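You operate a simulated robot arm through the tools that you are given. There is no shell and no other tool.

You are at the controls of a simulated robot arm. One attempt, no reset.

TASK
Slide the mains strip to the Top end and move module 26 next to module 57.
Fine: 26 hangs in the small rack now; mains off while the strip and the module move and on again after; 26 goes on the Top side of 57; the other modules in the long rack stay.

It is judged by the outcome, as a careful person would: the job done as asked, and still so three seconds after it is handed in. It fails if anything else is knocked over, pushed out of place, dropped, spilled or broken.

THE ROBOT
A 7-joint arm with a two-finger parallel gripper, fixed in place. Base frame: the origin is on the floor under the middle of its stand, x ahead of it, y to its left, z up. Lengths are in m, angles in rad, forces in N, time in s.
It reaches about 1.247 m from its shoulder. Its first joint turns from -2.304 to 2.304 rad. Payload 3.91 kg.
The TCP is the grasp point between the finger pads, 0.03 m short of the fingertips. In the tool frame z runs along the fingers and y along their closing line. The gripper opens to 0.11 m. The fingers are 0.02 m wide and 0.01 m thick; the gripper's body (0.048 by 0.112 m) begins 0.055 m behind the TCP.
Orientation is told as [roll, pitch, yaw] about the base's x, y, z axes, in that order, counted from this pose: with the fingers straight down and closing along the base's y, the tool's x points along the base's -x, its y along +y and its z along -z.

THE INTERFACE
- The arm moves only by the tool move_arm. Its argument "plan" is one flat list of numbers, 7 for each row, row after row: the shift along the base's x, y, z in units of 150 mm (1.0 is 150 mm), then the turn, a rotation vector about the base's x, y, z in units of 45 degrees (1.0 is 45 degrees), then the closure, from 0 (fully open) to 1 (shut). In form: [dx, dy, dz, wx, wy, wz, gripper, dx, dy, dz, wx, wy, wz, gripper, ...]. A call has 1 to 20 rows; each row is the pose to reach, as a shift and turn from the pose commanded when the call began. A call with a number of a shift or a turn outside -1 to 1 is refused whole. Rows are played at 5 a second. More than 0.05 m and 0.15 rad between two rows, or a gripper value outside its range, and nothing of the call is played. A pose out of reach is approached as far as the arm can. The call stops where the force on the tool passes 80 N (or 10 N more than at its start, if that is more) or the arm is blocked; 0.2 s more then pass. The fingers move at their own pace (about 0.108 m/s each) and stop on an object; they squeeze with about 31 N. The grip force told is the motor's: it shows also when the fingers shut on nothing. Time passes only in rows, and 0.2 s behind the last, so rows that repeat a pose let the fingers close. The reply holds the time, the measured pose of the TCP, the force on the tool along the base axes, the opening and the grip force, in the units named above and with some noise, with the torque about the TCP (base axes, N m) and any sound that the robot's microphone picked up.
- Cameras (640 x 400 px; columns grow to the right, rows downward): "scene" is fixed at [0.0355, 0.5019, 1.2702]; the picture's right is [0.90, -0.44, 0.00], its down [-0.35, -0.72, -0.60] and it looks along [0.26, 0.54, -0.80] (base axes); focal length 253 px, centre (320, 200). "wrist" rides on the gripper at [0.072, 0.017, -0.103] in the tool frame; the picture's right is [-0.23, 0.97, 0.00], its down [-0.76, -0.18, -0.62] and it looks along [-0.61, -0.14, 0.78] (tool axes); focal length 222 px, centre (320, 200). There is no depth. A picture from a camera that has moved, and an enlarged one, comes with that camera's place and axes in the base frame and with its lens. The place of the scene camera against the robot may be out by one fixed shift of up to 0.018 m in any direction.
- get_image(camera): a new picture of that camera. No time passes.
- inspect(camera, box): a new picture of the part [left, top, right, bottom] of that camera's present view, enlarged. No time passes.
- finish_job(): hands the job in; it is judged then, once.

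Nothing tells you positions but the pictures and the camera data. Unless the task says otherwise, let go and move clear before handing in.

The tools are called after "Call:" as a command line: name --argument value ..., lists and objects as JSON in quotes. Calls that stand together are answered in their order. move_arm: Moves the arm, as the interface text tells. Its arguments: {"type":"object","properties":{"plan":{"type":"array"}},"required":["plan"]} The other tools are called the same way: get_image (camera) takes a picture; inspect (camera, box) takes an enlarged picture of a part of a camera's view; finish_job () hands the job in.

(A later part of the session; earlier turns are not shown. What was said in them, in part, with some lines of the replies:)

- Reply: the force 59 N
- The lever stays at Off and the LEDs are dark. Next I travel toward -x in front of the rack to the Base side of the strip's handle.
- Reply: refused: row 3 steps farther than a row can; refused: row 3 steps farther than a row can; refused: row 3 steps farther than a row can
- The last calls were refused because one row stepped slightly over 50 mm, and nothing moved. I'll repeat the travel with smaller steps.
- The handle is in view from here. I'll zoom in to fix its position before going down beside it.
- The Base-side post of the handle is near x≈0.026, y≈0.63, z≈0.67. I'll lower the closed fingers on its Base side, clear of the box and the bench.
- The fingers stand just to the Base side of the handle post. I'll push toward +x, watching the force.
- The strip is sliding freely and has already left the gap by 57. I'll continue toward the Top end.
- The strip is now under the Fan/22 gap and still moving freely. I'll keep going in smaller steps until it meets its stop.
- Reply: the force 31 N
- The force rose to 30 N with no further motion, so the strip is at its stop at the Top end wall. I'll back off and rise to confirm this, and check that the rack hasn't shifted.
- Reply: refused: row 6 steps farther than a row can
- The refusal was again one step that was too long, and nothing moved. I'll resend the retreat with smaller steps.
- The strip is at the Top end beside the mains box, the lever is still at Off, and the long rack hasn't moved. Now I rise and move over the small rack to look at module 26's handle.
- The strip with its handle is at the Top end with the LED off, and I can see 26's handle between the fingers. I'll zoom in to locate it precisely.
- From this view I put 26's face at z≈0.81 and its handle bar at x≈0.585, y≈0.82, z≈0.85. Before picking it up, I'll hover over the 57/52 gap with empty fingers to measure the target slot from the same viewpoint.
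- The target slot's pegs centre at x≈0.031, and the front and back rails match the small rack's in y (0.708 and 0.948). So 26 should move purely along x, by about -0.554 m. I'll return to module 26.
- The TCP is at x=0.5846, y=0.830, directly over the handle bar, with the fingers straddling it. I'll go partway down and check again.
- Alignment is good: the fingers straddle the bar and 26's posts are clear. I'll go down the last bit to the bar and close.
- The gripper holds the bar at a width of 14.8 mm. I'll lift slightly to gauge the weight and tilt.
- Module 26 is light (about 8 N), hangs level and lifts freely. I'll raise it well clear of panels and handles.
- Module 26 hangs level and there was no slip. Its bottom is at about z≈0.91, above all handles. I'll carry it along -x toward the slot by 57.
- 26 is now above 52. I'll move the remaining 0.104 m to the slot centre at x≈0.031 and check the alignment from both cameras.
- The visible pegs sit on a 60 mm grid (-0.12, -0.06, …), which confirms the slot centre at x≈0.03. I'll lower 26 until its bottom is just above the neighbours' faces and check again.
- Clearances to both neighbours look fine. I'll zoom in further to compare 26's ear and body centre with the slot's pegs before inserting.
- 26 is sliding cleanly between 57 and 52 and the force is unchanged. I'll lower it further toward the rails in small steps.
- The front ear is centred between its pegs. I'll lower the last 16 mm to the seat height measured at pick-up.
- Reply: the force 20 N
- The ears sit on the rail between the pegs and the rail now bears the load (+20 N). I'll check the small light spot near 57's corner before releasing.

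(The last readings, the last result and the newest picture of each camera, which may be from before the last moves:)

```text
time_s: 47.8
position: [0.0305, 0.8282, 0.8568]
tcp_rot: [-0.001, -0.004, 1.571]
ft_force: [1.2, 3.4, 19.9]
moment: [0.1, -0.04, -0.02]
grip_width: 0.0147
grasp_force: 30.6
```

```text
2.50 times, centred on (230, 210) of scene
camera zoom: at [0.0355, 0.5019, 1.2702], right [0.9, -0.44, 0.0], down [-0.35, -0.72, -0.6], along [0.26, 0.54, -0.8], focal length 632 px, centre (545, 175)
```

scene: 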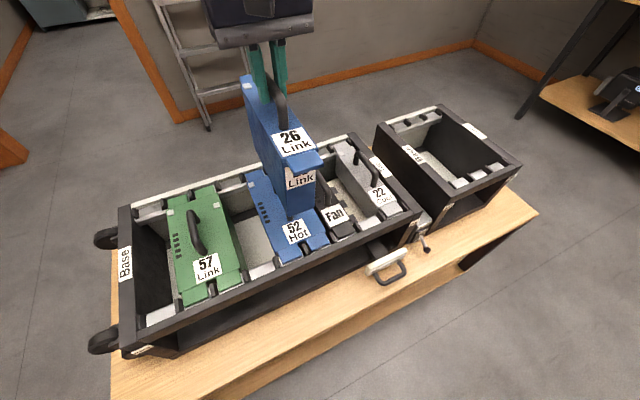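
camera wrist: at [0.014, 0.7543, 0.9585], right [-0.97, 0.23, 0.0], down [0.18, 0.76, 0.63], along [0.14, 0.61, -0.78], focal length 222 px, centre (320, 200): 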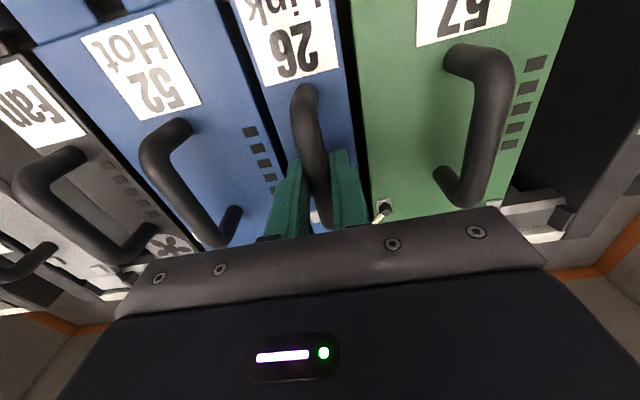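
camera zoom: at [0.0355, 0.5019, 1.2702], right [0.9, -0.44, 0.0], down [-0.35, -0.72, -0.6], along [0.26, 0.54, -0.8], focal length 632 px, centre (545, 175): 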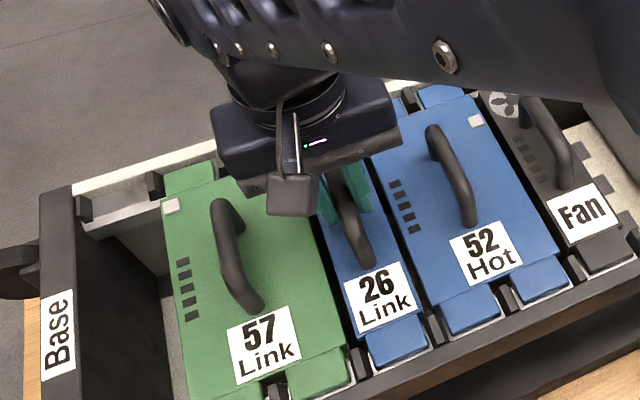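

Something like a small pin or latch shows near 57's rear corner. I'll look closer before letting go.

Call:
inspect --camera "wrist" --box '[360, 190, 410, 222]'

Call:
inspect --camera "wrist" --box '[440, 180, 600, 260]'

```text
12.50 times, centred on (385, 206) of wrist
camera zoom: at [0.014, 0.7543, 0.9585], right [-0.97, 0.23, 0.0], down [0.18, 0.76, 0.63], along [0.14, 0.61, -0.78], focal length 2776 px, centre (-492, 125)
```

zoom: 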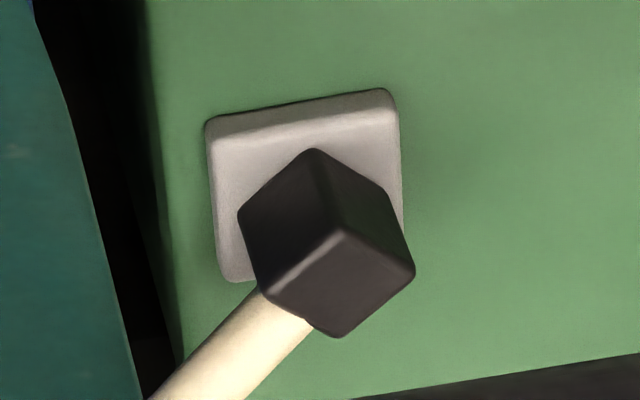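

```text
4.00 times, centred on (520, 220) of wrist
camera zoom: at [0.014, 0.7543, 0.9585], right [-0.97, 0.23, 0.0], down [0.18, 0.76, 0.63], along [0.14, 0.61, -0.78], focal length 888 px, centre (-480, 120)
```

zoom: 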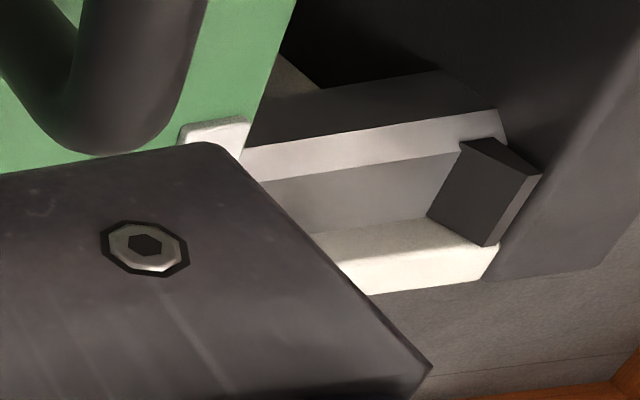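

It looks like a link lead plugged at 57's rear corner, which appeared once 26 seated. It is clear of the fingers. I'll ease off the downward pressure, open the fingers modestly, and rise straight up.

Call:
move_arm --plan '[0, 0, 0.01, 0, 0, 0, 1, 0, 0, 0.015, 0, 0, 0, 1, 0, 0, 0.015, 0, 0, 0, 0.65, 0, 0, 0.015, 0, 0, 0, 0.65, 0, 0, 0.015, 0, 0, 0, 0.65]'

Call:
get_image --camera "wrist"

```text
time_s: 49.0
position: [0.029, 0.8282, 0.8564]
tcp_rot: [0.001, 0.0, 1.572]
ft_force: [0.1, 0.6, -0.1]
moment: [0.0, 0.02, 0.02]
grip_width: 0.0384
grasp_force: 0.0
```

```text
taken
camera wrist: at [0.0136, 0.7541, 0.9588], right [-0.97, 0.23, 0.0], down [0.18, 0.76, 0.62], along [0.14, 0.61, -0.78], focal length 222 px, centre (320, 200)
```

wrist: 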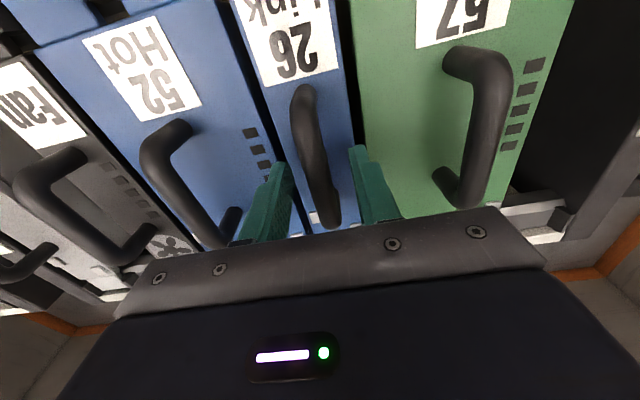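

The fingers are open at 38 mm and there is no load. I'll rise straight up and inspect the seating.

Call:
move_arm --plan '[0, 0, 0.1, 0, 0, 0, 0.65, 0, 0, 0.3, 0, 0, 0, 0.65, 0, 0, 0.6, 0, 0, 0, 0.65, 0, 0, 0.9, 0, 0, 0, 0.65]'

Call:
get_image --camera "wrist"

Call:
get_image --camera "scene"

Call:
inspect --camera "wrist" --box '[240, 40, 440, 220]'

```text
time_s: 50.0
position: [0.0321, 0.8278, 0.9922]
tcp_rot: [0.0, 0.003, 1.57]
ft_force: [0.4, -0.6, -1.3]
moment: [0.01, 0.03, -0.03]
grip_width: 0.0387
grasp_force: 0.0
```

```text
taken
camera wrist: at [0.0148, 0.7538, 1.0945], right [-0.97, 0.23, 0.0], down [0.18, 0.76, 0.62], along [0.14, 0.61, -0.78], focal length 222 px, centre (320, 200)
```

wrist: 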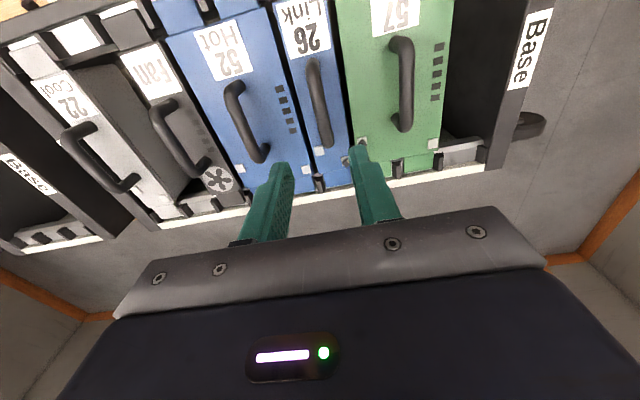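

```text
taken
```

scene: 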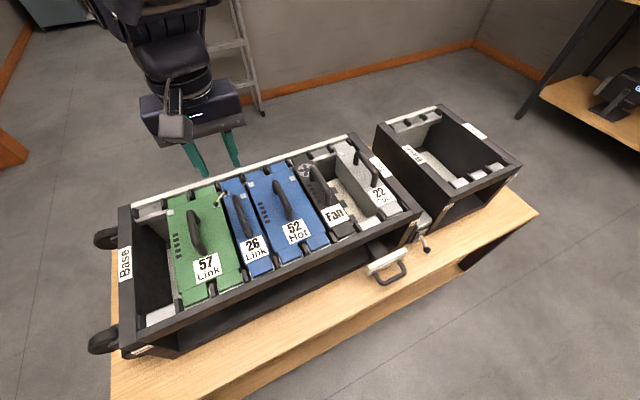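

```text
2.22 times, centred on (340, 130) of wrist
camera zoom: at [0.0148, 0.7538, 1.0945], right [-0.97, 0.23, 0.0], down [0.18, 0.76, 0.62], along [0.14, 0.61, -0.78], focal length 494 px, centre (276, 356)
```

zoom: 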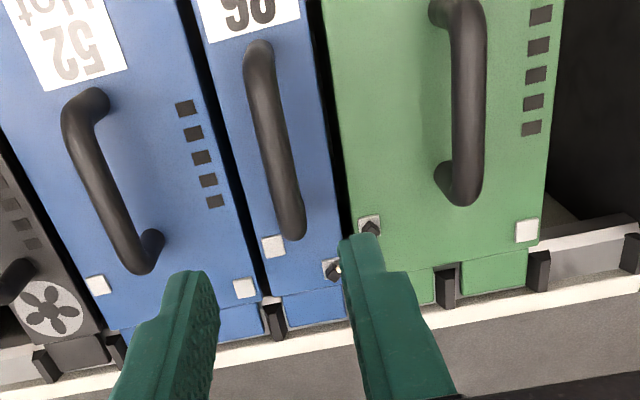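

26 sits between 57 and 52, and a short link lead now joins the facing corners of 57 and 26. I'll zoom in with the scene camera to check the seating.

Call:
inspect --camera "scene" --box '[140, 160, 340, 310]'

Call:
inspect --camera "scene" --box '[190, 165, 270, 225]'

Call:
inspect --camera "scene" --box '[350, 200, 450, 300]'

```text
2.67 times, centred on (240, 235) of scene
camera zoom: at [0.0355, 0.5019, 1.2702], right [0.9, -0.44, 0.0], down [-0.35, -0.72, -0.6], along [0.26, 0.54, -0.8], focal length 675 px, centre (533, 107)
```

zoom: 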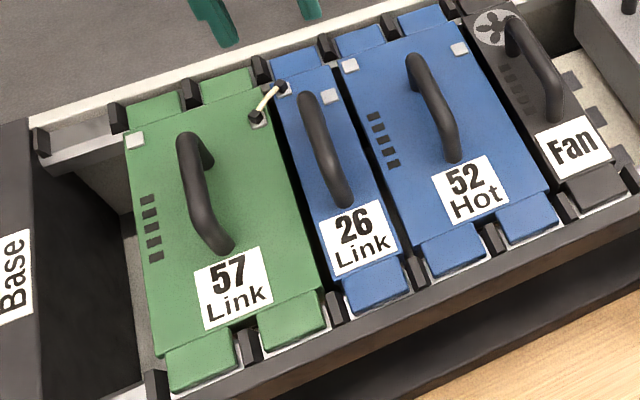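

```text
6.67 times, centred on (230, 195) of scene
camera zoom: at [0.0355, 0.5019, 1.2702], right [0.9, -0.44, 0.0], down [-0.35, -0.72, -0.6], along [0.26, 0.54, -0.8], focal length 1687 px, centre (920, 233)
```

zoom: 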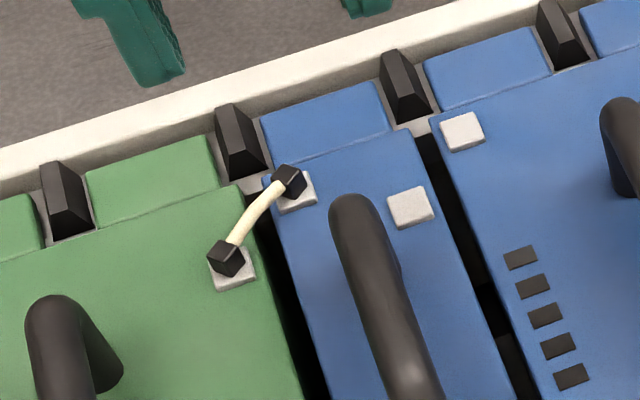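

```text
4.00 times, centred on (400, 250) of scene
camera zoom: at [0.0355, 0.5019, 1.2702], right [0.9, -0.44, 0.0], down [-0.35, -0.72, -0.6], along [0.26, 0.54, -0.8], focal length 1012 px, centre (0, 0)
```

zoom: 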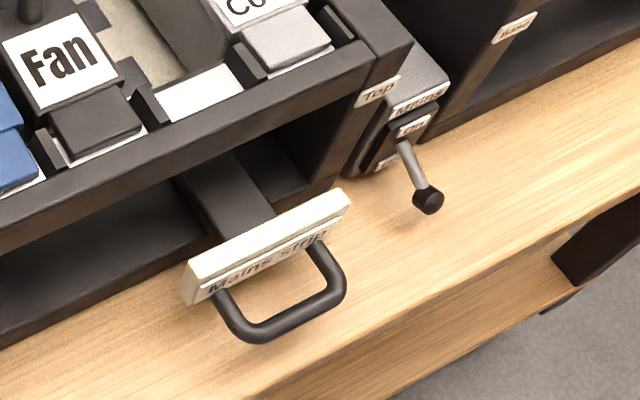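

26 is fully seated between its pegs and linked to 57, nothing else has moved, and the lever is still at Off. Now I return to the lever to switch the mains on, approaching in front of the racks.

Call:
move_arm --plan '[0.16, -0.25, 0, 0, 0, 0, 0.6, 0.33, -0.5, 0, 0, 0, 0, 0.6, 0.5, -0.75, 0, 0, 0, 0, 0.6, 0.66, -1.0, 0, 0, 0, 0, 0.6]'

Call:
move_arm --plan '[0.25, -0.15, -0.05, 0, 0, 0, 0.6, 0.5, -0.3, -0.1, 0, 0, 0, 0.6, 0.75, -0.4, -0.15, 0, 0, 0, 0.6, 1.0, -0.5, -0.2, 0, 0, 0, 0.6]'

Call:
move_arm --plan '[0.24, 0.04, -0.15, 0, 0, 0, 0.6, 0.48, 0.08, -0.3, 0, 0, 0, 0.6, 0.72, 0.12, -0.45, 0, 0, 0, 0.6, 0.97, 0.16, -0.6, 0, 0, 0, 0.6]'

Call:
get_image --camera "wrist"

Call:
inspect --camera "wrist" --box '[240, 80, 400, 220]'

Call:
get_image --camera "scene"

```text
time_s: 51.0
position: [0.1299, 0.6763, 0.9929]
tcp_rot: [0.0, -0.001, 1.573]
ft_force: [-0.5, 0.3, -0.5]
moment: [-0.03, -0.02, -0.01]
grip_width: 0.044
grasp_force: 0.0
```

```text
time_s: 52.0
position: [0.2789, 0.6006, 0.9607]
tcp_rot: [-0.001, 0.002, 1.571]
ft_force: [0.1, -0.5, -0.3]
moment: [-0.03, -0.01, -0.02]
grip_width: 0.044
grasp_force: 0.2
```

```text
time_s: 53.0
position: [0.4244, 0.6273, 0.873]
tcp_rot: [0.001, -0.003, 1.57]
ft_force: [-0.2, 0.2, 0.0]
moment: [-0.02, -0.04, -0.02]
grip_width: 0.0439
grasp_force: 0.1
```

```text
taken
camera wrist: at [0.4085, 0.5528, 0.9747], right [-0.97, 0.23, 0.0], down [0.18, 0.76, 0.62], along [0.14, 0.61, -0.78], focal length 222 px, centre (320, 200)
```

wrist: 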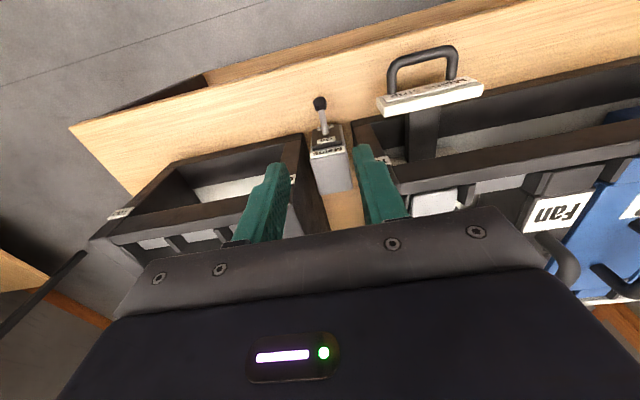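

```text
2.86 times, centred on (320, 150) of wrist
camera zoom: at [0.4085, 0.5528, 0.9747], right [-0.97, 0.23, 0.0], down [0.18, 0.76, 0.62], along [0.14, 0.61, -0.78], focal length 635 px, centre (320, 343)
```

zoom: 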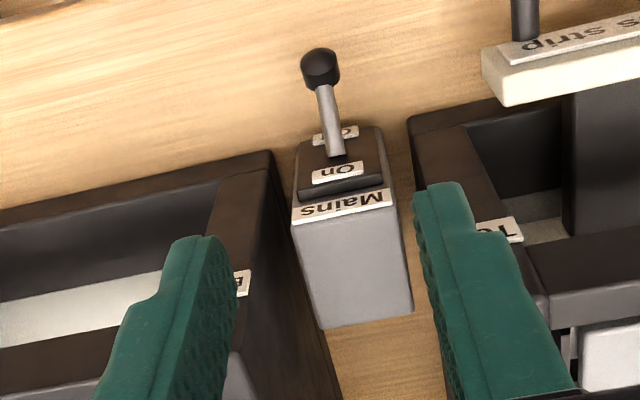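

```text
taken
```

scene: 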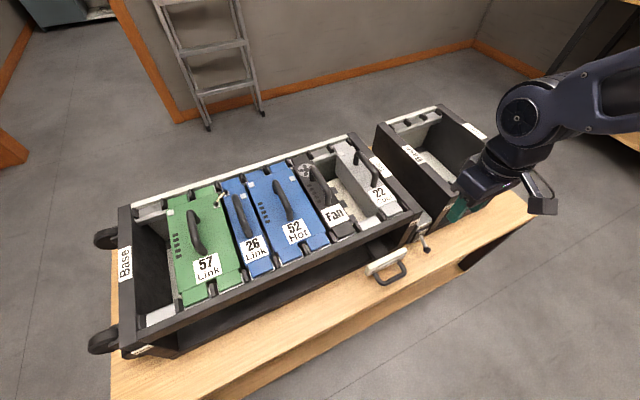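

The knob at Off measures (0.427, 0.6385, 0.6585). I'll come down with the fingers open either side of it, checking halfway.

Call:
move_arm --plan '[0.005, 0.04, -0.25, 0, 0, 0, 0.6, 0.01, 0.077, -0.5, 0, 0, 0, 0.6, 0.01, 0.077, -0.75, 0, 0, 0, 0.6, 0.01, 0.077, -0.85, 0, 0, 0, 0.6]'

Call:
get_image --camera "wrist"

```text
time_s: 54.0
position: [0.4255, 0.6395, 0.7433]
tcp_rot: [-0.001, -0.001, 1.571]
ft_force: [0.1, -0.5, -0.4]
moment: [0.03, -0.03, 0.04]
grip_width: 0.0441
grasp_force: 0.0
```

```text
taken
camera wrist: at [0.4098, 0.5653, 0.846], right [-0.97, 0.23, 0.0], down [0.18, 0.76, 0.62], along [0.14, 0.61, -0.78], focal length 222 px, centre (320, 200)
```

wrist: 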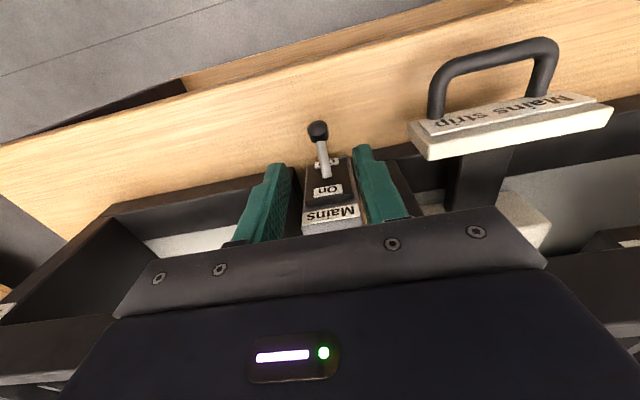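

The knob is centred between the fingers and the strip's box is clear. I'll descend to just above the bench and close on the knob.

Call:
move_arm --plan '[0.006, 0, -0.2, 0, 0, 0, 0.6, 0.006, 0, -0.38, 0, 0, 0, 0.6, 0.006, 0, -0.46, 0, 0, 0, 0.6, 0.006, 0, -0.46, 0, 0, 0, 0.6]'

Call:
get_image --camera "wrist"

```text
time_s: 55.0
position: [0.4266, 0.6383, 0.675]
tcp_rot: [0.001, 0.0, 1.571]
ft_force: [0.2, -0.1, -0.5]
moment: [-0.01, 0.0, -0.03]
grip_width: 0.0438
grasp_force: 0.1
```

```text
taken
camera wrist: at [0.4104, 0.5639, 0.7771], right [-0.97, 0.23, 0.0], down [0.18, 0.76, 0.62], along [0.14, 0.61, -0.78], focal length 222 px, centre (320, 200)
```

wrist: 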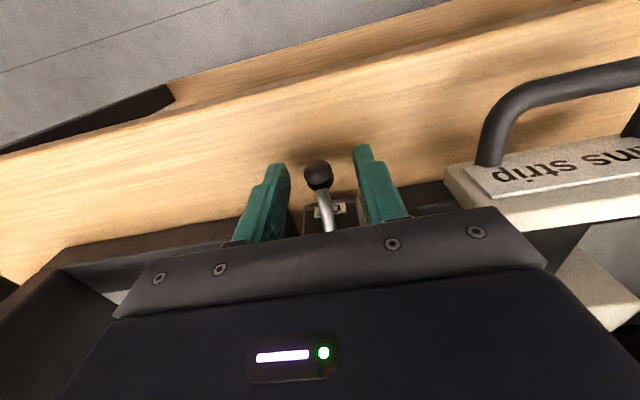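

The knob is between the finger pads. I'll close on it and check the grip.

Call:
move_arm --plan '[0, 0, 0, 0, 0, 0, 1, 0, 0, 0, 0, 0, 0, 1, 0, 0, 0, 0, 0, 0, 1]'

Call:
inspect --camera "wrist" --box '[240, 120, 400, 230]'

```text
time_s: 55.8
position: [0.4276, 0.6375, 0.6752]
tcp_rot: [0.0, 0.0, 1.571]
ft_force: [9.0, 2.3, -2.5]
moment: [-0.1, -0.2, 0.0]
grip_width: 0.0179
grasp_force: 45.1
```

```text
3.64 times, centred on (320, 175) of wrist
camera zoom: at [0.4111, 0.5639, 0.7771], right [-0.97, 0.23, 0.0], down [0.18, 0.76, 0.62], along [0.14, 0.61, -0.78], focal length 808 px, centre (320, 291)
```

zoom: 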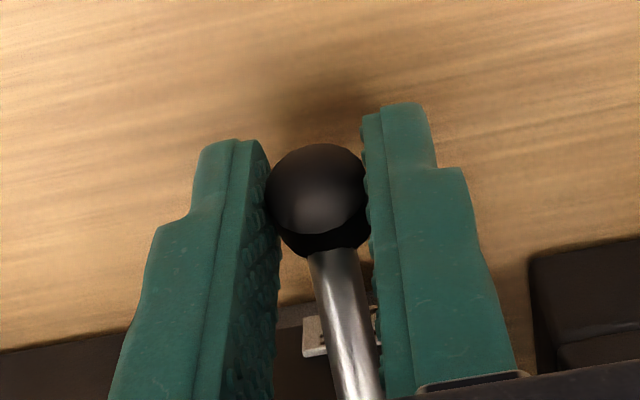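

The grip on the knob is firm at 17.9 mm. I'll lift it along its arc to On.

Call:
move_arm --plan '[-0.005, -0.01, 0.05, 0, 0, 0, 1, -0.005, -0.02, 0.1, 0, 0, 0, 1, -0.005, -0.02, 0.15, 0, 0, 0, 1, -0.005, -0.015, 0.2, 0, 0, 0, 1, -0.005, -0.005, 0.25, 0, 0, 0, 1, -0.005, 0, 0.27, 0, 0, 0, 1]'

Call:
inspect --camera "wrist" --box '[240, 120, 400, 230]'

Call:
get_image --camera "scene"

Call:
get_image --camera "wrist"

```text
time_s: 57.2
position: [0.4252, 0.6401, 0.7172]
tcp_rot: [-0.001, -0.003, 1.572]
ft_force: [1.1, 0.6, 0.6]
moment: [0.02, 0.02, 0.02]
grip_width: 0.0
grasp_force: 37.3
```

```text
3.64 times, centred on (320, 175) of wrist
camera zoom: at [0.4099, 0.566, 0.8186], right [-0.97, 0.23, 0.0], down [0.18, 0.76, 0.63], along [0.14, 0.61, -0.78], focal length 808 px, centre (320, 291)
```

zoom: 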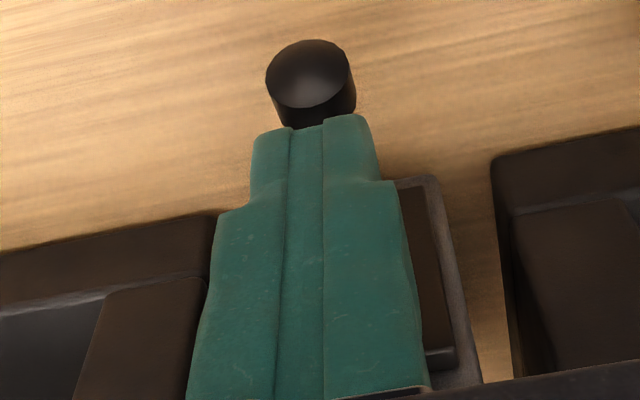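

```text
taken
```

scene: 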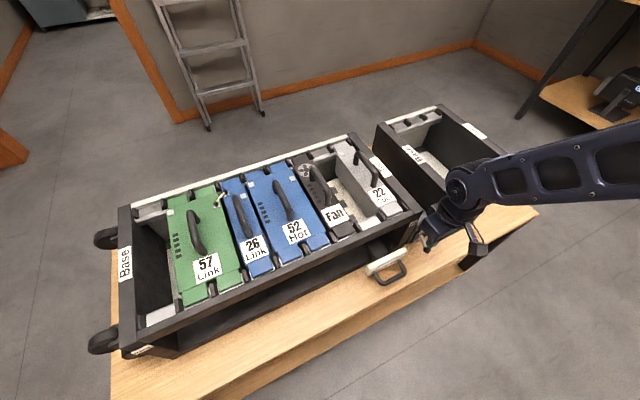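

```text
taken
camera wrist: at [0.4099, 0.566, 0.8186], right [-0.97, 0.23, 0.0], down [0.18, 0.76, 0.63], along [0.14, 0.61, -0.78], focal length 222 px, centre (320, 200)
```

wrist: 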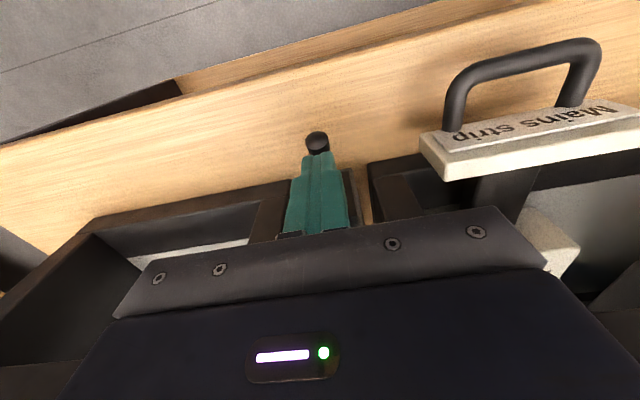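

The fingers slipped off the knob and the lever is still at Off, so friction isn't enough. I'll hook it from beneath instead, with the gripper nearly horizontal and wide open and the lower finger under the knob. First I retreat and turn the gripper back to yaw 0.

Call:
move_arm --plan '[0, -0.05, 0.2, 0, 0, 0, 1, 0, -0.2, 0.45, 0, 0, 0, 1, 0, -0.4, 0.65, 0, 0, 0, 1, 0, -0.65, 0.8, 0, 0, 0, 0.5, 0, -0.9, 0.9, 0, 0, 0, 0]'

Call:
move_arm --plan '[0, -0.04, 0, 0, 0, -0.17, 0, 0, -0.08, 0, 0, 0, -0.34, 0, 0, -0.12, 0, 0, 0, -0.51, 0, 0, -0.16, 0, 0, 0, -0.68, 0, 0, -0.2, 0, 0, 0, -0.85, 0, 0, -0.24, 0, 0, 0, -1.0, 0]'

Call:
move_arm --plan '[0, 0, 0, 0, 0, -0.17, 0, 0, 0, 0, 0, 0, -0.34, 0, 0, 0, 0, 0, 0, -0.51, 0, 0, 0, 0, 0, 0, -0.68, 0, 0, 0, 0, 0, 0, -0.85, 0, 0, 0, 0, 0, 0, -1.0, 0]'

Call:
get_image --camera "scene"

Call:
inspect --camera "scene" --box '[350, 200, 450, 300]'

Call:
get_image --camera "wrist"

```text
time_s: 58.4
position: [0.4249, 0.503, 0.8528]
tcp_rot: [-0.002, 0.0, 1.572]
ft_force: [0.3, -0.1, -0.6]
moment: [0.01, -0.02, 0.04]
grip_width: 0.11
grasp_force: 0.0
```

```text
time_s: 59.8
position: [0.4273, 0.4667, 0.8506]
tcp_rot: [0.0, -0.001, 0.784]
ft_force: [-0.1, 0.0, -0.5]
moment: [-0.01, -0.05, 0.01]
grip_width: 0.1101
grasp_force: 0.0
```

```text
time_s: 61.2
position: [0.4265, 0.4693, 0.8495]
tcp_rot: [0.001, -0.001, -0.002]
ft_force: [-0.1, 0.0, 1.1]
moment: [0.01, 0.04, -0.02]
grip_width: 0.1099
grasp_force: 0.0
```

```text
taken
```

scene: 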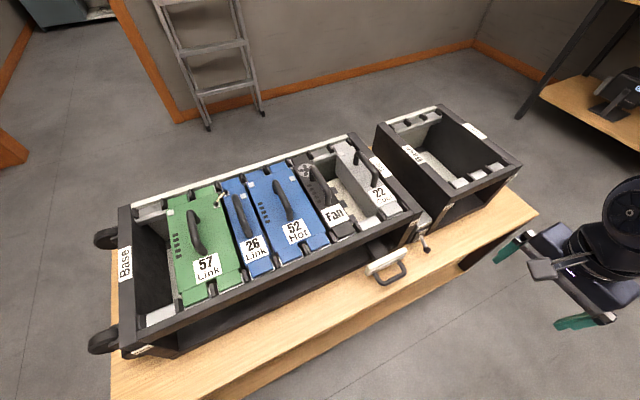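

```text
4.00 times, centred on (400, 250) of scene
camera zoom: at [0.0355, 0.5019, 1.2702], right [0.9, -0.44, 0.0], down [-0.35, -0.72, -0.6], along [0.26, 0.54, -0.8], focal length 1012 px, centre (0, 0)
```

zoom: 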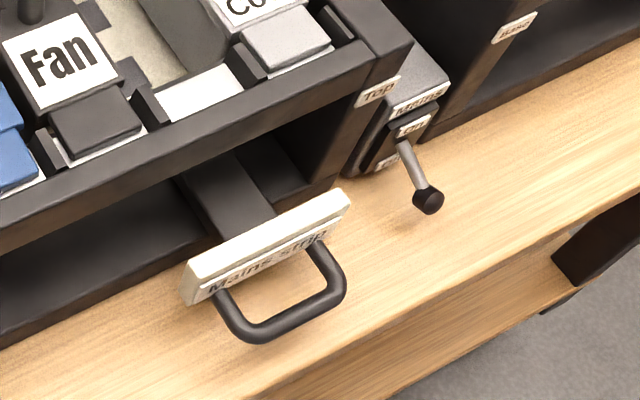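

```text
taken
camera wrist: at [0.3548, 0.4833, 0.9524], right [0.23, 0.97, 0.0], down [0.76, -0.18, 0.62], along [0.61, -0.14, -0.78], focal length 222 px, centre (320, 200)
```

wrist: 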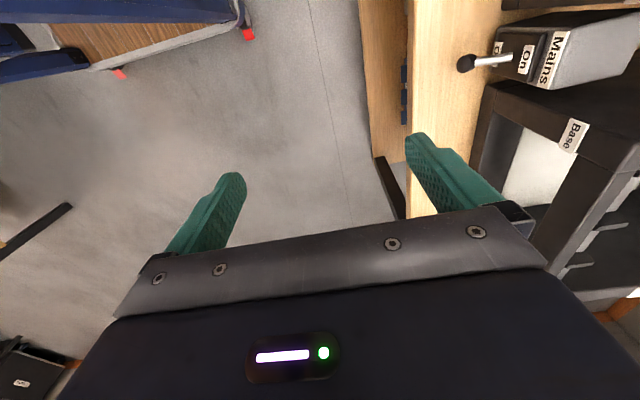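

The lever is clearly at Off with open space in front of it. I'll take one more precise look at the knob, then tilt the gripper forward.

Call:
inspect --camera "wrist" --box '[440, 20, 600, 120]'

Call:
move_arm --plan '[0, 0, 0, 0.17, 0, 0, 0, 0, 0, 0, 0.34, 0, 0, 0, 0, 0, 0, 0.51, 0, 0, 0, 0, 0, 0, 0.68, 0, 0, 0, 0, 0, 0, 0.85, 0, 0, 0, 0, 0, 0, 1.0, 0, 0, 0]'

Call:
get_image --camera "wrist"

Call:
get_image --camera "scene"

```text
4.00 times, centred on (520, 70) of wrist
camera zoom: at [0.3548, 0.4833, 0.9524], right [0.23, 0.97, 0.0], down [0.76, -0.18, 0.62], along [0.61, -0.14, -0.78], focal length 888 px, centre (-480, 720)
```

zoom: 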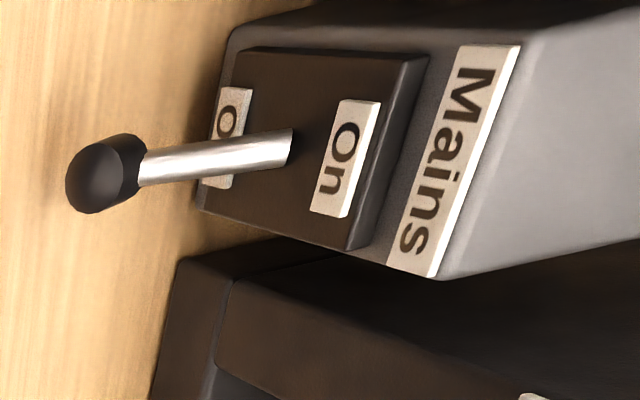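

```text
time_s: 62.6
position: [0.4258, 0.4676, 0.8512]
tcp_rot: [0.79, -0.002, 0.003]
ft_force: [-0.7, 0.2, 0.7]
moment: [-0.04, -0.04, -0.06]
grip_width: 0.1101
grasp_force: 0.1
```

```text
taken
camera wrist: at [0.3547, 0.4054, 0.9352], right [0.23, 0.69, 0.69], down [0.76, -0.57, 0.31], along [0.61, 0.46, -0.65], focal length 222 px, centre (320, 200)
```

wrist: 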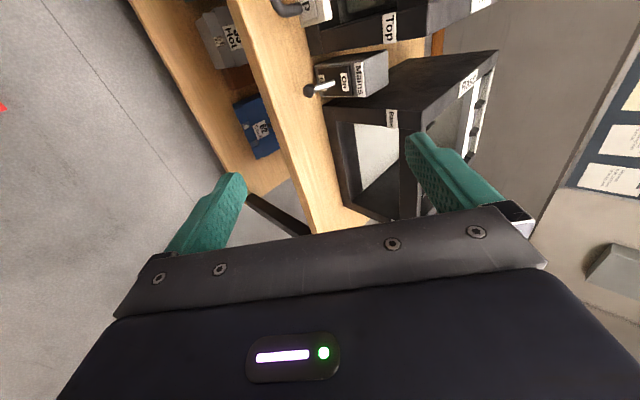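

```text
taken
```

scene: 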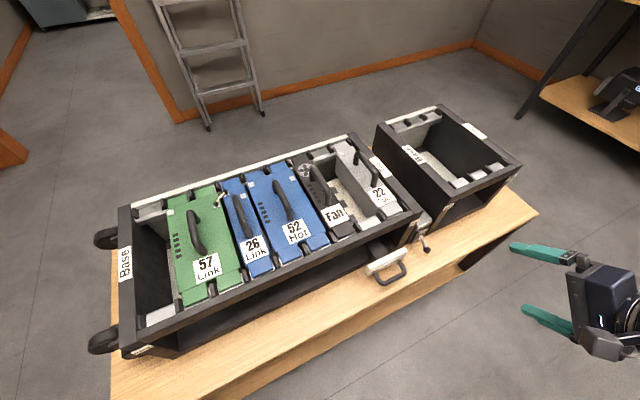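

The 45° tilt worked, and this view again puts the knob at about (0.428, 0.638, 0.6585). I'll tilt a further 30° and come to a point in front of the knob, still above the bench.

Call:
move_arm --plan '[0.003, 0.1, -0.1, 0.15, 0, 0, 0, 0.006, 0.25, -0.22, 0.3, 0, 0, 0, 0.01, 0.4, -0.35, 0.45, 0, 0, 0, 0.013, 0.55, -0.48, 0.56, 0, 0, 0, 0.015, 0.68, -0.6, 0.667, 0, 0, 0]'

Call:
get_image --camera "wrist"

Call:
get_image --camera "scene"

```text
time_s: 63.8
position: [0.4275, 0.5693, 0.7576]
tcp_rot: [1.311, -0.001, 0.0]
ft_force: [-0.3, 0.2, -0.3]
moment: [0.02, 0.0, 0.01]
grip_width: 0.1097
grasp_force: 0.0
```

```text
taken
camera wrist: at [0.3551, 0.4727, 0.7996], right [0.23, 0.25, 0.94], down [0.76, -0.65, -0.01], along [0.61, 0.72, -0.34], focal length 222 px, centre (320, 200)
```

wrist: 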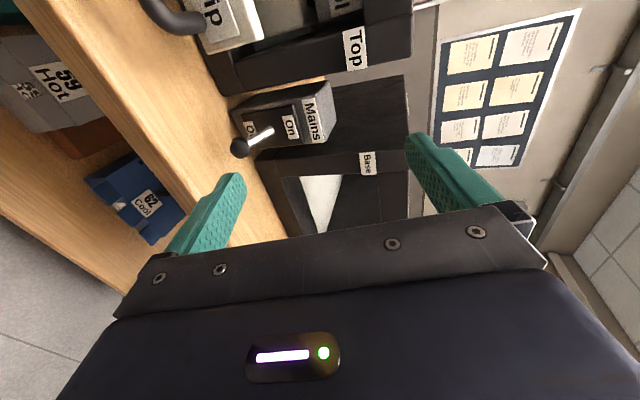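

```text
taken
```

scene: 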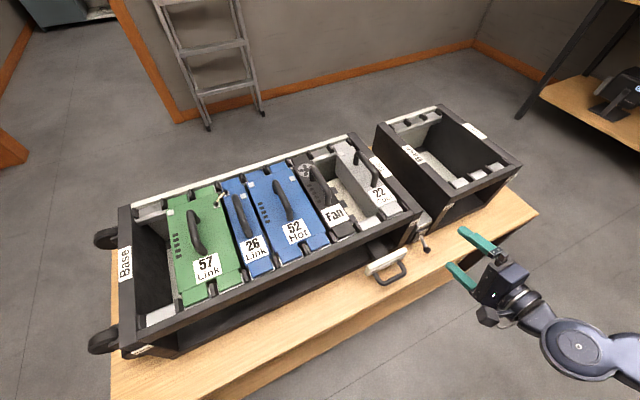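

The gripper is nearly horizontal and wide open, with the lower finger on the left in the image. I'll zoom in to compare finger and knob heights.

Call:
inspect --camera "wrist" --box '[160, 90, 320, 260]'

Call:
inspect --camera "scene" --box '[400, 200, 540, 310]'

```text
2.35 times, centred on (240, 175) of wrist
camera zoom: at [0.3551, 0.4727, 0.7996], right [0.23, 0.25, 0.94], down [0.76, -0.65, -0.01], along [0.61, 0.72, -0.34], focal length 523 px, centre (508, 259)
```

zoom: 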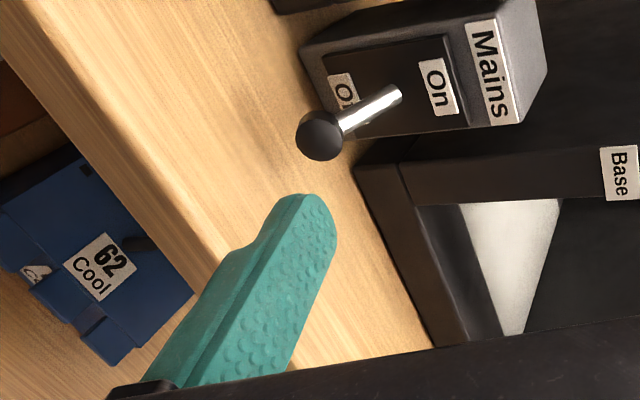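

```text
3.64 times, centred on (470, 255) of scene
camera zoom: at [0.0355, 0.5019, 1.2702], right [0.9, -0.44, 0.0], down [-0.35, -0.72, -0.6], along [0.26, 0.54, -0.8], focal length 920 px, centre (-226, 0)
```

zoom: 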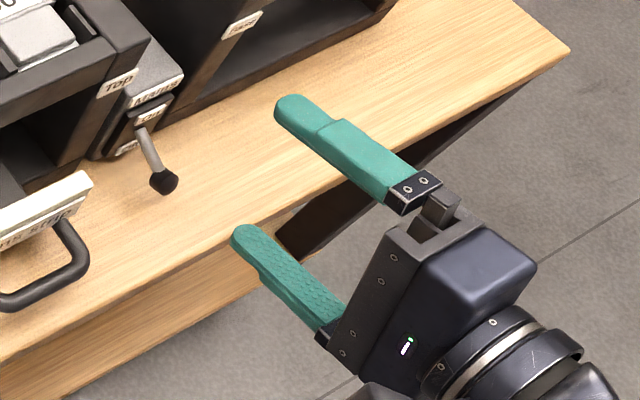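

I'll lower to hook height in front of the knob, with the finger just above the bench, and check the force and the view.

Call:
move_arm --plan '[0.003, 0, -0.12, 0, 0, 0, 0, 0.003, 0, -0.22, 0, 0, 0, 0, 0.003, 0, -0.29, 0, 0, 0, 0, 0.003, 0, -0.33, 0, 0, 0, 0, 0.003, 0, -0.33, 0, 0, 0, 0]'

Call:
inspect --camera "wrist" --box '[160, 90, 320, 260]'

Call:
inspect --camera "scene" --box '[400, 200, 540, 310]'

```text
time_s: 65.0
position: [0.4274, 0.567, 0.7108]
tcp_rot: [1.309, -0.001, -0.001]
ft_force: [-0.2, -0.4, -0.4]
moment: [-0.03, 0.0, -0.02]
grip_width: 0.1102
grasp_force: 0.1
```

```text
2.35 times, centred on (240, 175) of wrist
camera zoom: at [0.3573, 0.4714, 0.7526], right [0.23, 0.25, 0.94], down [0.76, -0.65, -0.01], along [0.61, 0.72, -0.34], focal length 523 px, centre (508, 259)
```

zoom: 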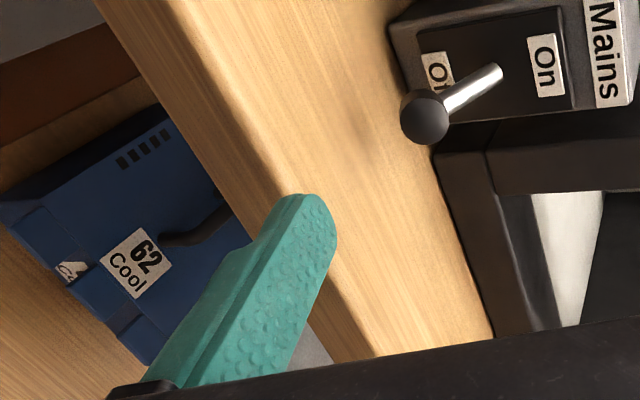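

```text
3.64 times, centred on (470, 255) of scene
camera zoom: at [0.0355, 0.5019, 1.2702], right [0.9, -0.44, 0.0], down [-0.35, -0.72, -0.6], along [0.26, 0.54, -0.8], focal length 920 px, centre (-226, 0)
```

zoom: 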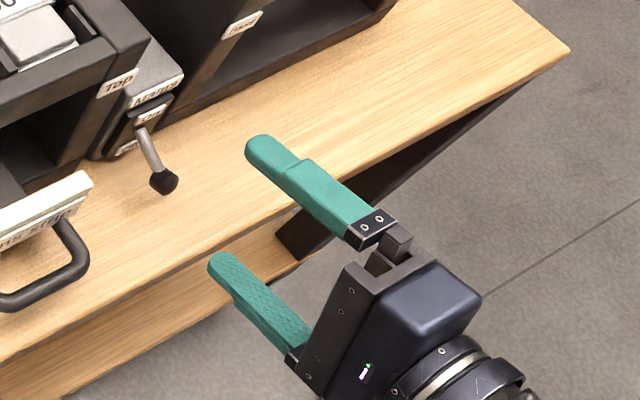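

Everything is still clear. I'll go about 3.5 mm lower and advance the lower finger to just short of the knob.

Call:
move_arm --plan '[0.004, 0.05, -0.01, 0, 0, 0, 0, 0.004, 0.12, -0.02, 0, 0, 0, 0, 0.004, 0.19, -0.025, 0, 0, 0, 0, 0.004, 0.24, -0.025, 0, 0, 0, 0, 0.004, 0.24, -0.025, 0, 0, 0, 0]'

Call:
inspect --camera "wrist" --box '[160, 90, 320, 260]'

Call:
inspect --camera "scene" --box '[400, 200, 500, 280]'

```text
time_s: 66.2
position: [0.4288, 0.6058, 0.7077]
tcp_rot: [1.307, 0.0, 0.0]
ft_force: [-0.2, 0.0, -1.0]
moment: [0.04, 0.03, -0.01]
grip_width: 0.1099
grasp_force: 0.1
```

```text
2.35 times, centred on (240, 175) of wrist
camera zoom: at [0.3572, 0.5098, 0.7494], right [0.23, 0.25, 0.94], down [0.76, -0.65, -0.01], along [0.61, 0.72, -0.34], focal length 523 px, centre (508, 259)
```

zoom: 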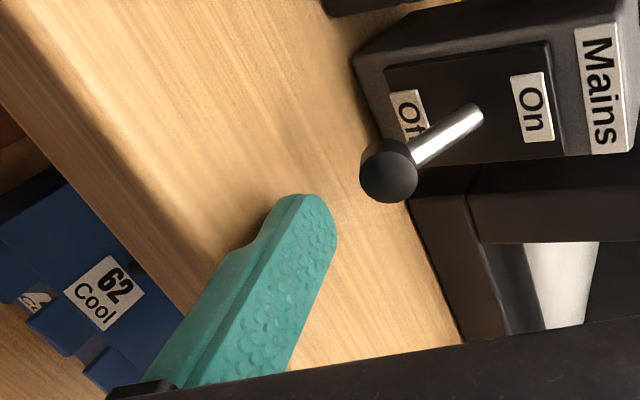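

```text
5.00 times, centred on (450, 240) of scene
camera zoom: at [0.0355, 0.5019, 1.2702], right [0.9, -0.44, 0.0], down [-0.35, -0.72, -0.6], along [0.26, 0.54, -0.8], focal length 1265 px, centre (-330, 0)
```

zoom: 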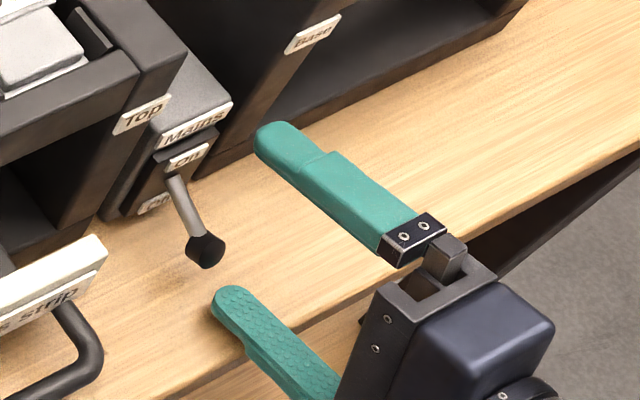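

The finger is lined up just below the knob. I'll drop about 1 mm more and advance 20 mm under it.

Call:
move_arm --plan '[-0.003, 0.03, -0.008, 0, 0, 0, 0, -0.003, 0.07, -0.01, 0, 0, 0, 0, -0.003, 0.105, -0.01, 0, 0, 0, 0, -0.003, 0.135, -0.01, 0, 0, 0, 0, -0.003, 0.135, -0.01, 0, 0, 0, 0]'

Call:
inspect --camera "wrist" --box '[160, 90, 320, 260]'

Call:
inspect --camera "scene" --box '[400, 200, 500, 280]'

```text
time_s: 67.4
position: [0.4288, 0.6262, 0.7065]
tcp_rot: [1.31, -0.001, 0.001]
ft_force: [-0.5, 0.5, -0.3]
moment: [-0.02, -0.01, 0.0]
grip_width: 0.1102
grasp_force: 0.0
```

```text
2.35 times, centred on (240, 175) of wrist
camera zoom: at [0.3569, 0.5287, 0.7481], right [0.23, 0.25, 0.94], down [0.76, -0.65, -0.01], along [0.61, 0.72, -0.34], focal length 523 px, centre (508, 259)
```

zoom: 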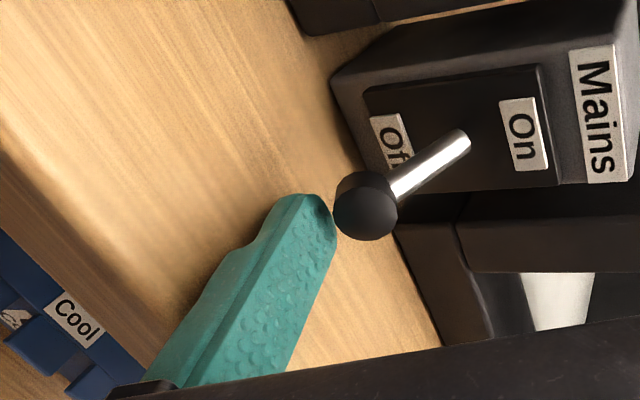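

```text
5.00 times, centred on (450, 240) of scene
camera zoom: at [0.0355, 0.5019, 1.2702], right [0.9, -0.44, 0.0], down [-0.35, -0.72, -0.6], along [0.26, 0.54, -0.8], focal length 1265 px, centre (-330, 0)
```

zoom: 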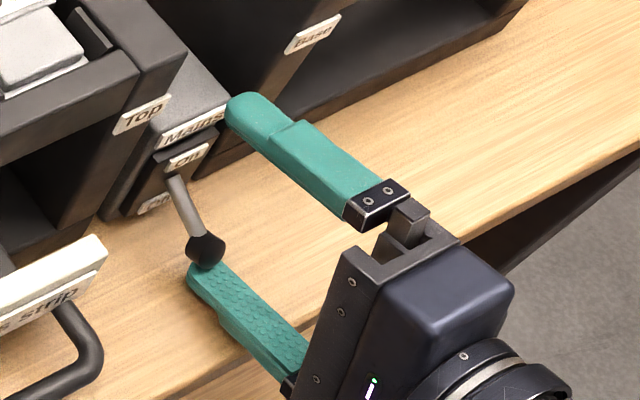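

The finger is now under the knob with no contact force. I'll advance 4 mm more for a secure hook, then lift in small steps.

Call:
move_arm --plan '[-0.003, 0.027, 0, 0, 0, 0, 0, -0.003, 0.027, 0.03, 0, 0, 0, 0, -0.003, 0.025, 0.07, 0, 0, 0, 0, -0.003, 0.022, 0.11, 0, 0, 0, 0, -0.003, 0.02, 0.15, 0, 0, 0, 0]'

Call:
inspect --camera "wrist" --box '[160, 90, 320, 260]'

Call:
inspect --camera "scene" --box '[350, 200, 500, 300]'

```text
time_s: 68.6
position: [0.4297, 0.6282, 0.7278]
tcp_rot: [1.31, 0.0, -0.001]
ft_force: [-0.3, 0.1, -0.9]
moment: [0.0, -0.01, 0.01]
grip_width: 0.11
grasp_force: 0.0
```

```text
2.35 times, centred on (240, 175) of wrist
camera zoom: at [0.3576, 0.5314, 0.7705], right [0.23, 0.25, 0.94], down [0.76, -0.65, -0.01], along [0.61, 0.72, -0.34], focal length 523 px, centre (508, 259)
```

zoom: 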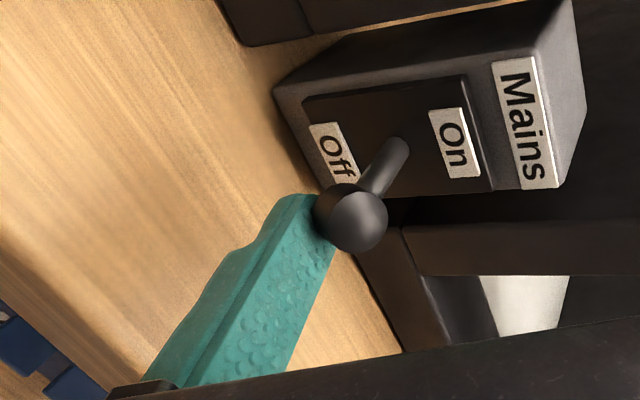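

```text
4.00 times, centred on (425, 250) of scene
camera zoom: at [0.0355, 0.5019, 1.2702], right [0.9, -0.44, 0.0], down [-0.35, -0.72, -0.6], along [0.26, 0.54, -0.8], focal length 1012 px, centre (-100, 0)
```

zoom: 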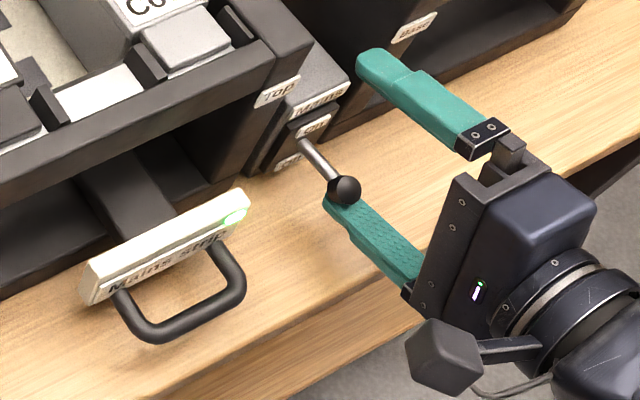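

The strip's LED is green again and the lever has passed the middle. I'll keep lifting to bring it fully up to On.

Call:
move_arm --plan '[0, -0.003, 0.04, 0, 0, 0, 0, 0, 0, 0.08, 0, 0, 0, 0, 0, 0.005, 0.11, 0, 0, 0, 0, 0, 0.01, 0.135, 0, 0, 0, 0, 0, 0.01, 0.135, 0, 0, 0, 0]'

Call:
inspect --camera "wrist" --box '[160, 90, 320, 260]'

Call:
inspect --camera "scene" --box '[350, 200, 500, 300]'

```text
time_s: 69.8
position: [0.4306, 0.6284, 0.7467]
tcp_rot: [1.308, 0.002, 0.0]
ft_force: [1.5, -7.9, -15.4]
moment: [-0.51, -0.17, -0.19]
grip_width: 0.1104
grasp_force: 0.2
```

```text
2.35 times, centred on (240, 175) of wrist
camera zoom: at [0.3581, 0.5325, 0.7888], right [0.23, 0.25, 0.94], down [0.76, -0.65, -0.01], along [0.61, 0.72, -0.34], focal length 523 px, centre (508, 259)
```

zoom: 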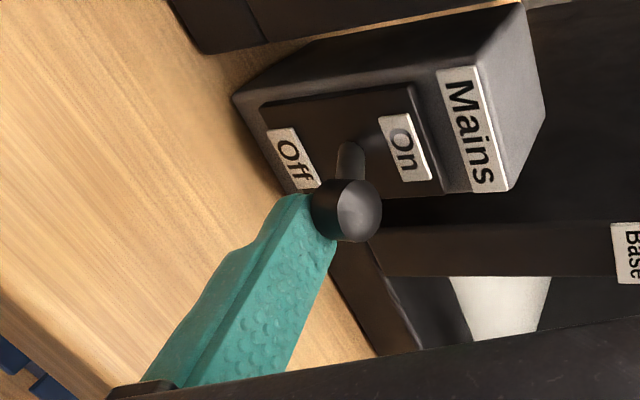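

```text
4.00 times, centred on (425, 250) of scene
camera zoom: at [0.0355, 0.5019, 1.2702], right [0.9, -0.44, 0.0], down [-0.35, -0.72, -0.6], along [0.26, 0.54, -0.8], focal length 1012 px, centre (-100, 0)
```

zoom: 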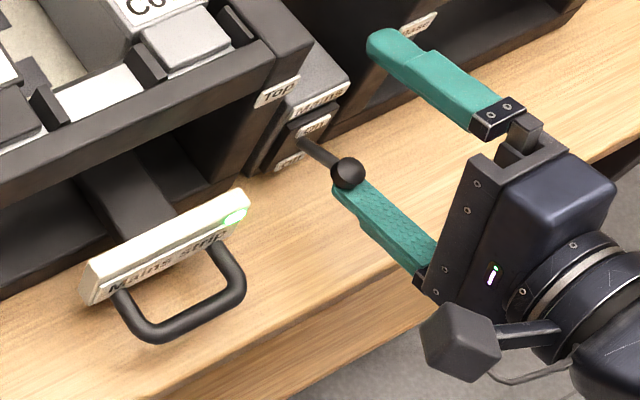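

The upward force shows the lever at its upper stop, and the LED is on. I'll ease down a few millimetres and check that it stays, then back straight out.

Call:
move_arm --plan '[0, -0.01, -0.03, 0, 0, 0, 0, 0, -0.02, -0.06, 0, 0, 0, 0, 0, -0.15, -0.07, 0, 0, 0, 0, 0, -0.35, -0.07, 0, 0, 0, 0, 0, -0.6, -0.07, 0, 0, 0, 0, 0, -0.85, -0.05, 0, 0, 0, 0]'

Call:
get_image --camera "wrist"

Call:
inspect --camera "wrist" --box '[200, 80, 360, 200]'

Call:
inspect --camera "scene" --box '[350, 200, 500, 300]'

```text
time_s: 71.2
position: [0.4278, 0.5037, 0.7414]
tcp_rot: [1.308, -0.001, 0.0]
ft_force: [-0.1, -0.3, 1.1]
moment: [0.03, 0.01, -0.02]
grip_width: 0.1102
grasp_force: 0.0
```

```text
taken
camera wrist: at [0.3554, 0.4072, 0.7832], right [0.23, 0.25, 0.94], down [0.76, -0.65, -0.01], along [0.61, 0.72, -0.34], focal length 222 px, centre (320, 200)
```

wrist: 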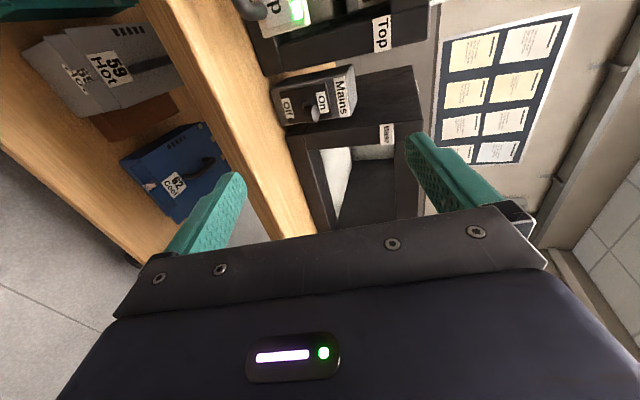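

```text
3.33 times, centred on (280, 140) of wrist
camera zoom: at [0.3554, 0.4072, 0.7832], right [0.23, 0.25, 0.94], down [0.76, -0.65, -0.01], along [0.61, 0.72, -0.34], focal length 740 px, centre (453, 400)
```

zoom: 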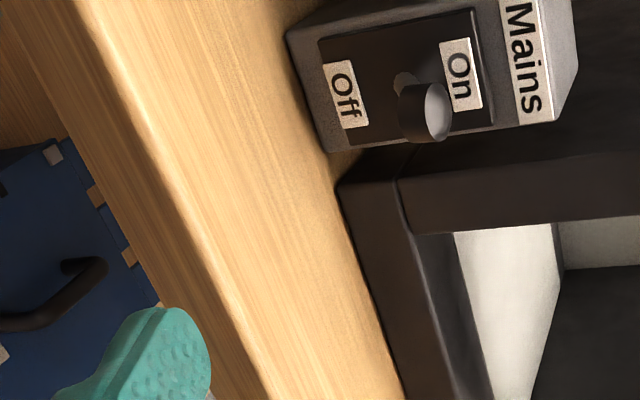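

```text
4.00 times, centred on (425, 250) of scene
camera zoom: at [0.0355, 0.5019, 1.2702], right [0.9, -0.44, 0.0], down [-0.35, -0.72, -0.6], along [0.26, 0.54, -0.8], focal length 1012 px, centre (-100, 0)
```

zoom: 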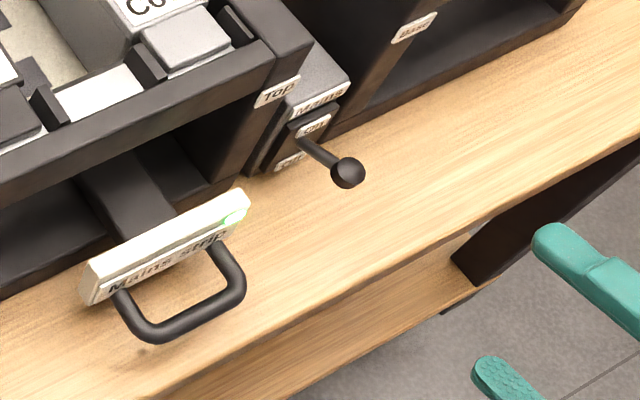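

The lever is back exactly at its original On position and the strip LED is green. I'll move the arm up and clear, then check the whole scene.

Call:
move_arm --plan '[0, -0.1, 0.25, 0, 0, 0, 0, 0, -0.2, 0.5, 0, 0, 0, 0, 0, -0.3, 0.75, 0, 0, 0, 0, 0, -0.4, 1.0, 0, 0, 0, 0]'

Call:
get_image --camera "scene"

Call:
inspect --camera "scene" --box '[140, 150, 340, 310]'

Call:
inspect --camera "scene" --box '[280, 110, 460, 300]'

```text
time_s: 72.2
position: [0.4285, 0.4427, 0.8913]
tcp_rot: [1.31, 0.0, -0.001]
ft_force: [0.2, 0.0, -0.6]
moment: [0.04, 0.03, -0.01]
grip_width: 0.11
grasp_force: 0.0
```

```text
taken
```

scene: 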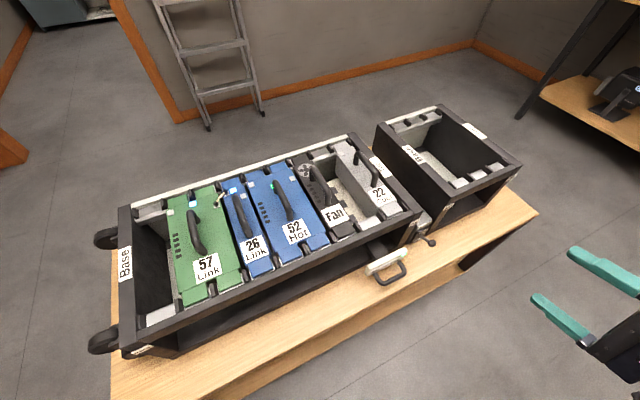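

```text
2.50 times, centred on (240, 230) of scene
camera zoom: at [0.0355, 0.5019, 1.2702], right [0.9, -0.44, 0.0], down [-0.35, -0.72, -0.6], along [0.26, 0.54, -0.8], focal length 632 px, centre (520, 125)
```

zoom: 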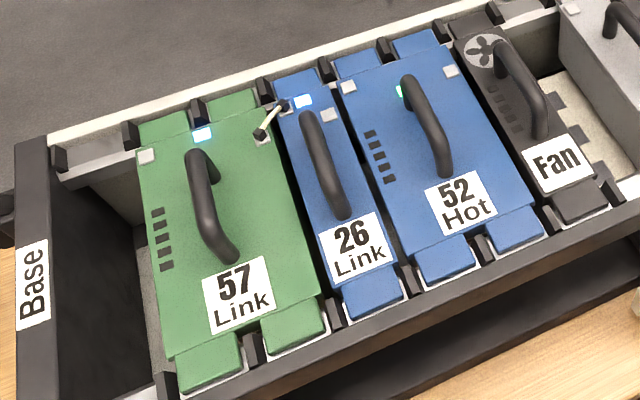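

```text
2.11 times, centred on (370, 205) of scene
camera zoom: at [0.0355, 0.5019, 1.2702], right [0.9, -0.44, 0.0], down [-0.35, -0.72, -0.6], along [0.26, 0.54, -0.8], focal length 533 px, centre (215, 190)
```

zoom: 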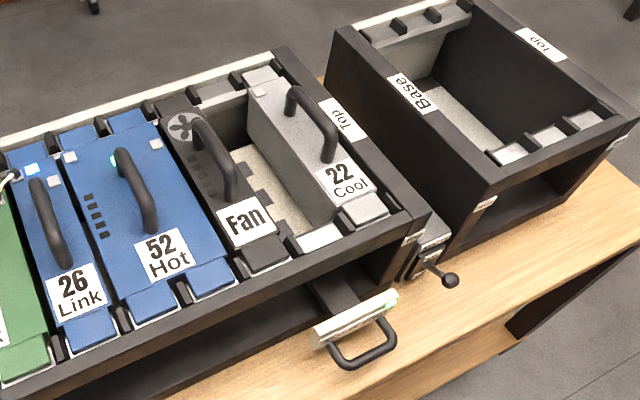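

Everything is in place. The strip is against its stop at the Top end, and 26 is seated on the Top side of 57 with the link lights lit on both. The lever is On with the strip and 52 LEDs green, the other modules and racks are where they were, and the arm is empty and clear, so I'm handing in.

Call:
finish_job

```text
The job is handed in.
```

The job is done and handed in; I haven't seen the judging result.

- **Mains:** I switched it off before moving anything and back on at the end. The lever is in its original On position, and the strip's and 52's lights are green again.
- **Mains strip:** it slid freely to the Top end and stopped firmly there at about 30 N.
- **Module 26:** it hangs on the Top side of 57, between 57 and 52, seated between its pegs. A short link lead appeared between 57 and 26 once 26 was seated, and both modules' link lights came on with the mains.
- **Everything else:** the other modules and both racks look unmoved in the last picture. The gripper is empty and clear.

On the first try at switching back on, the fingers slipped off the lever knob. The mains stayed off, and I then lifted the lever from underneath with one finger.
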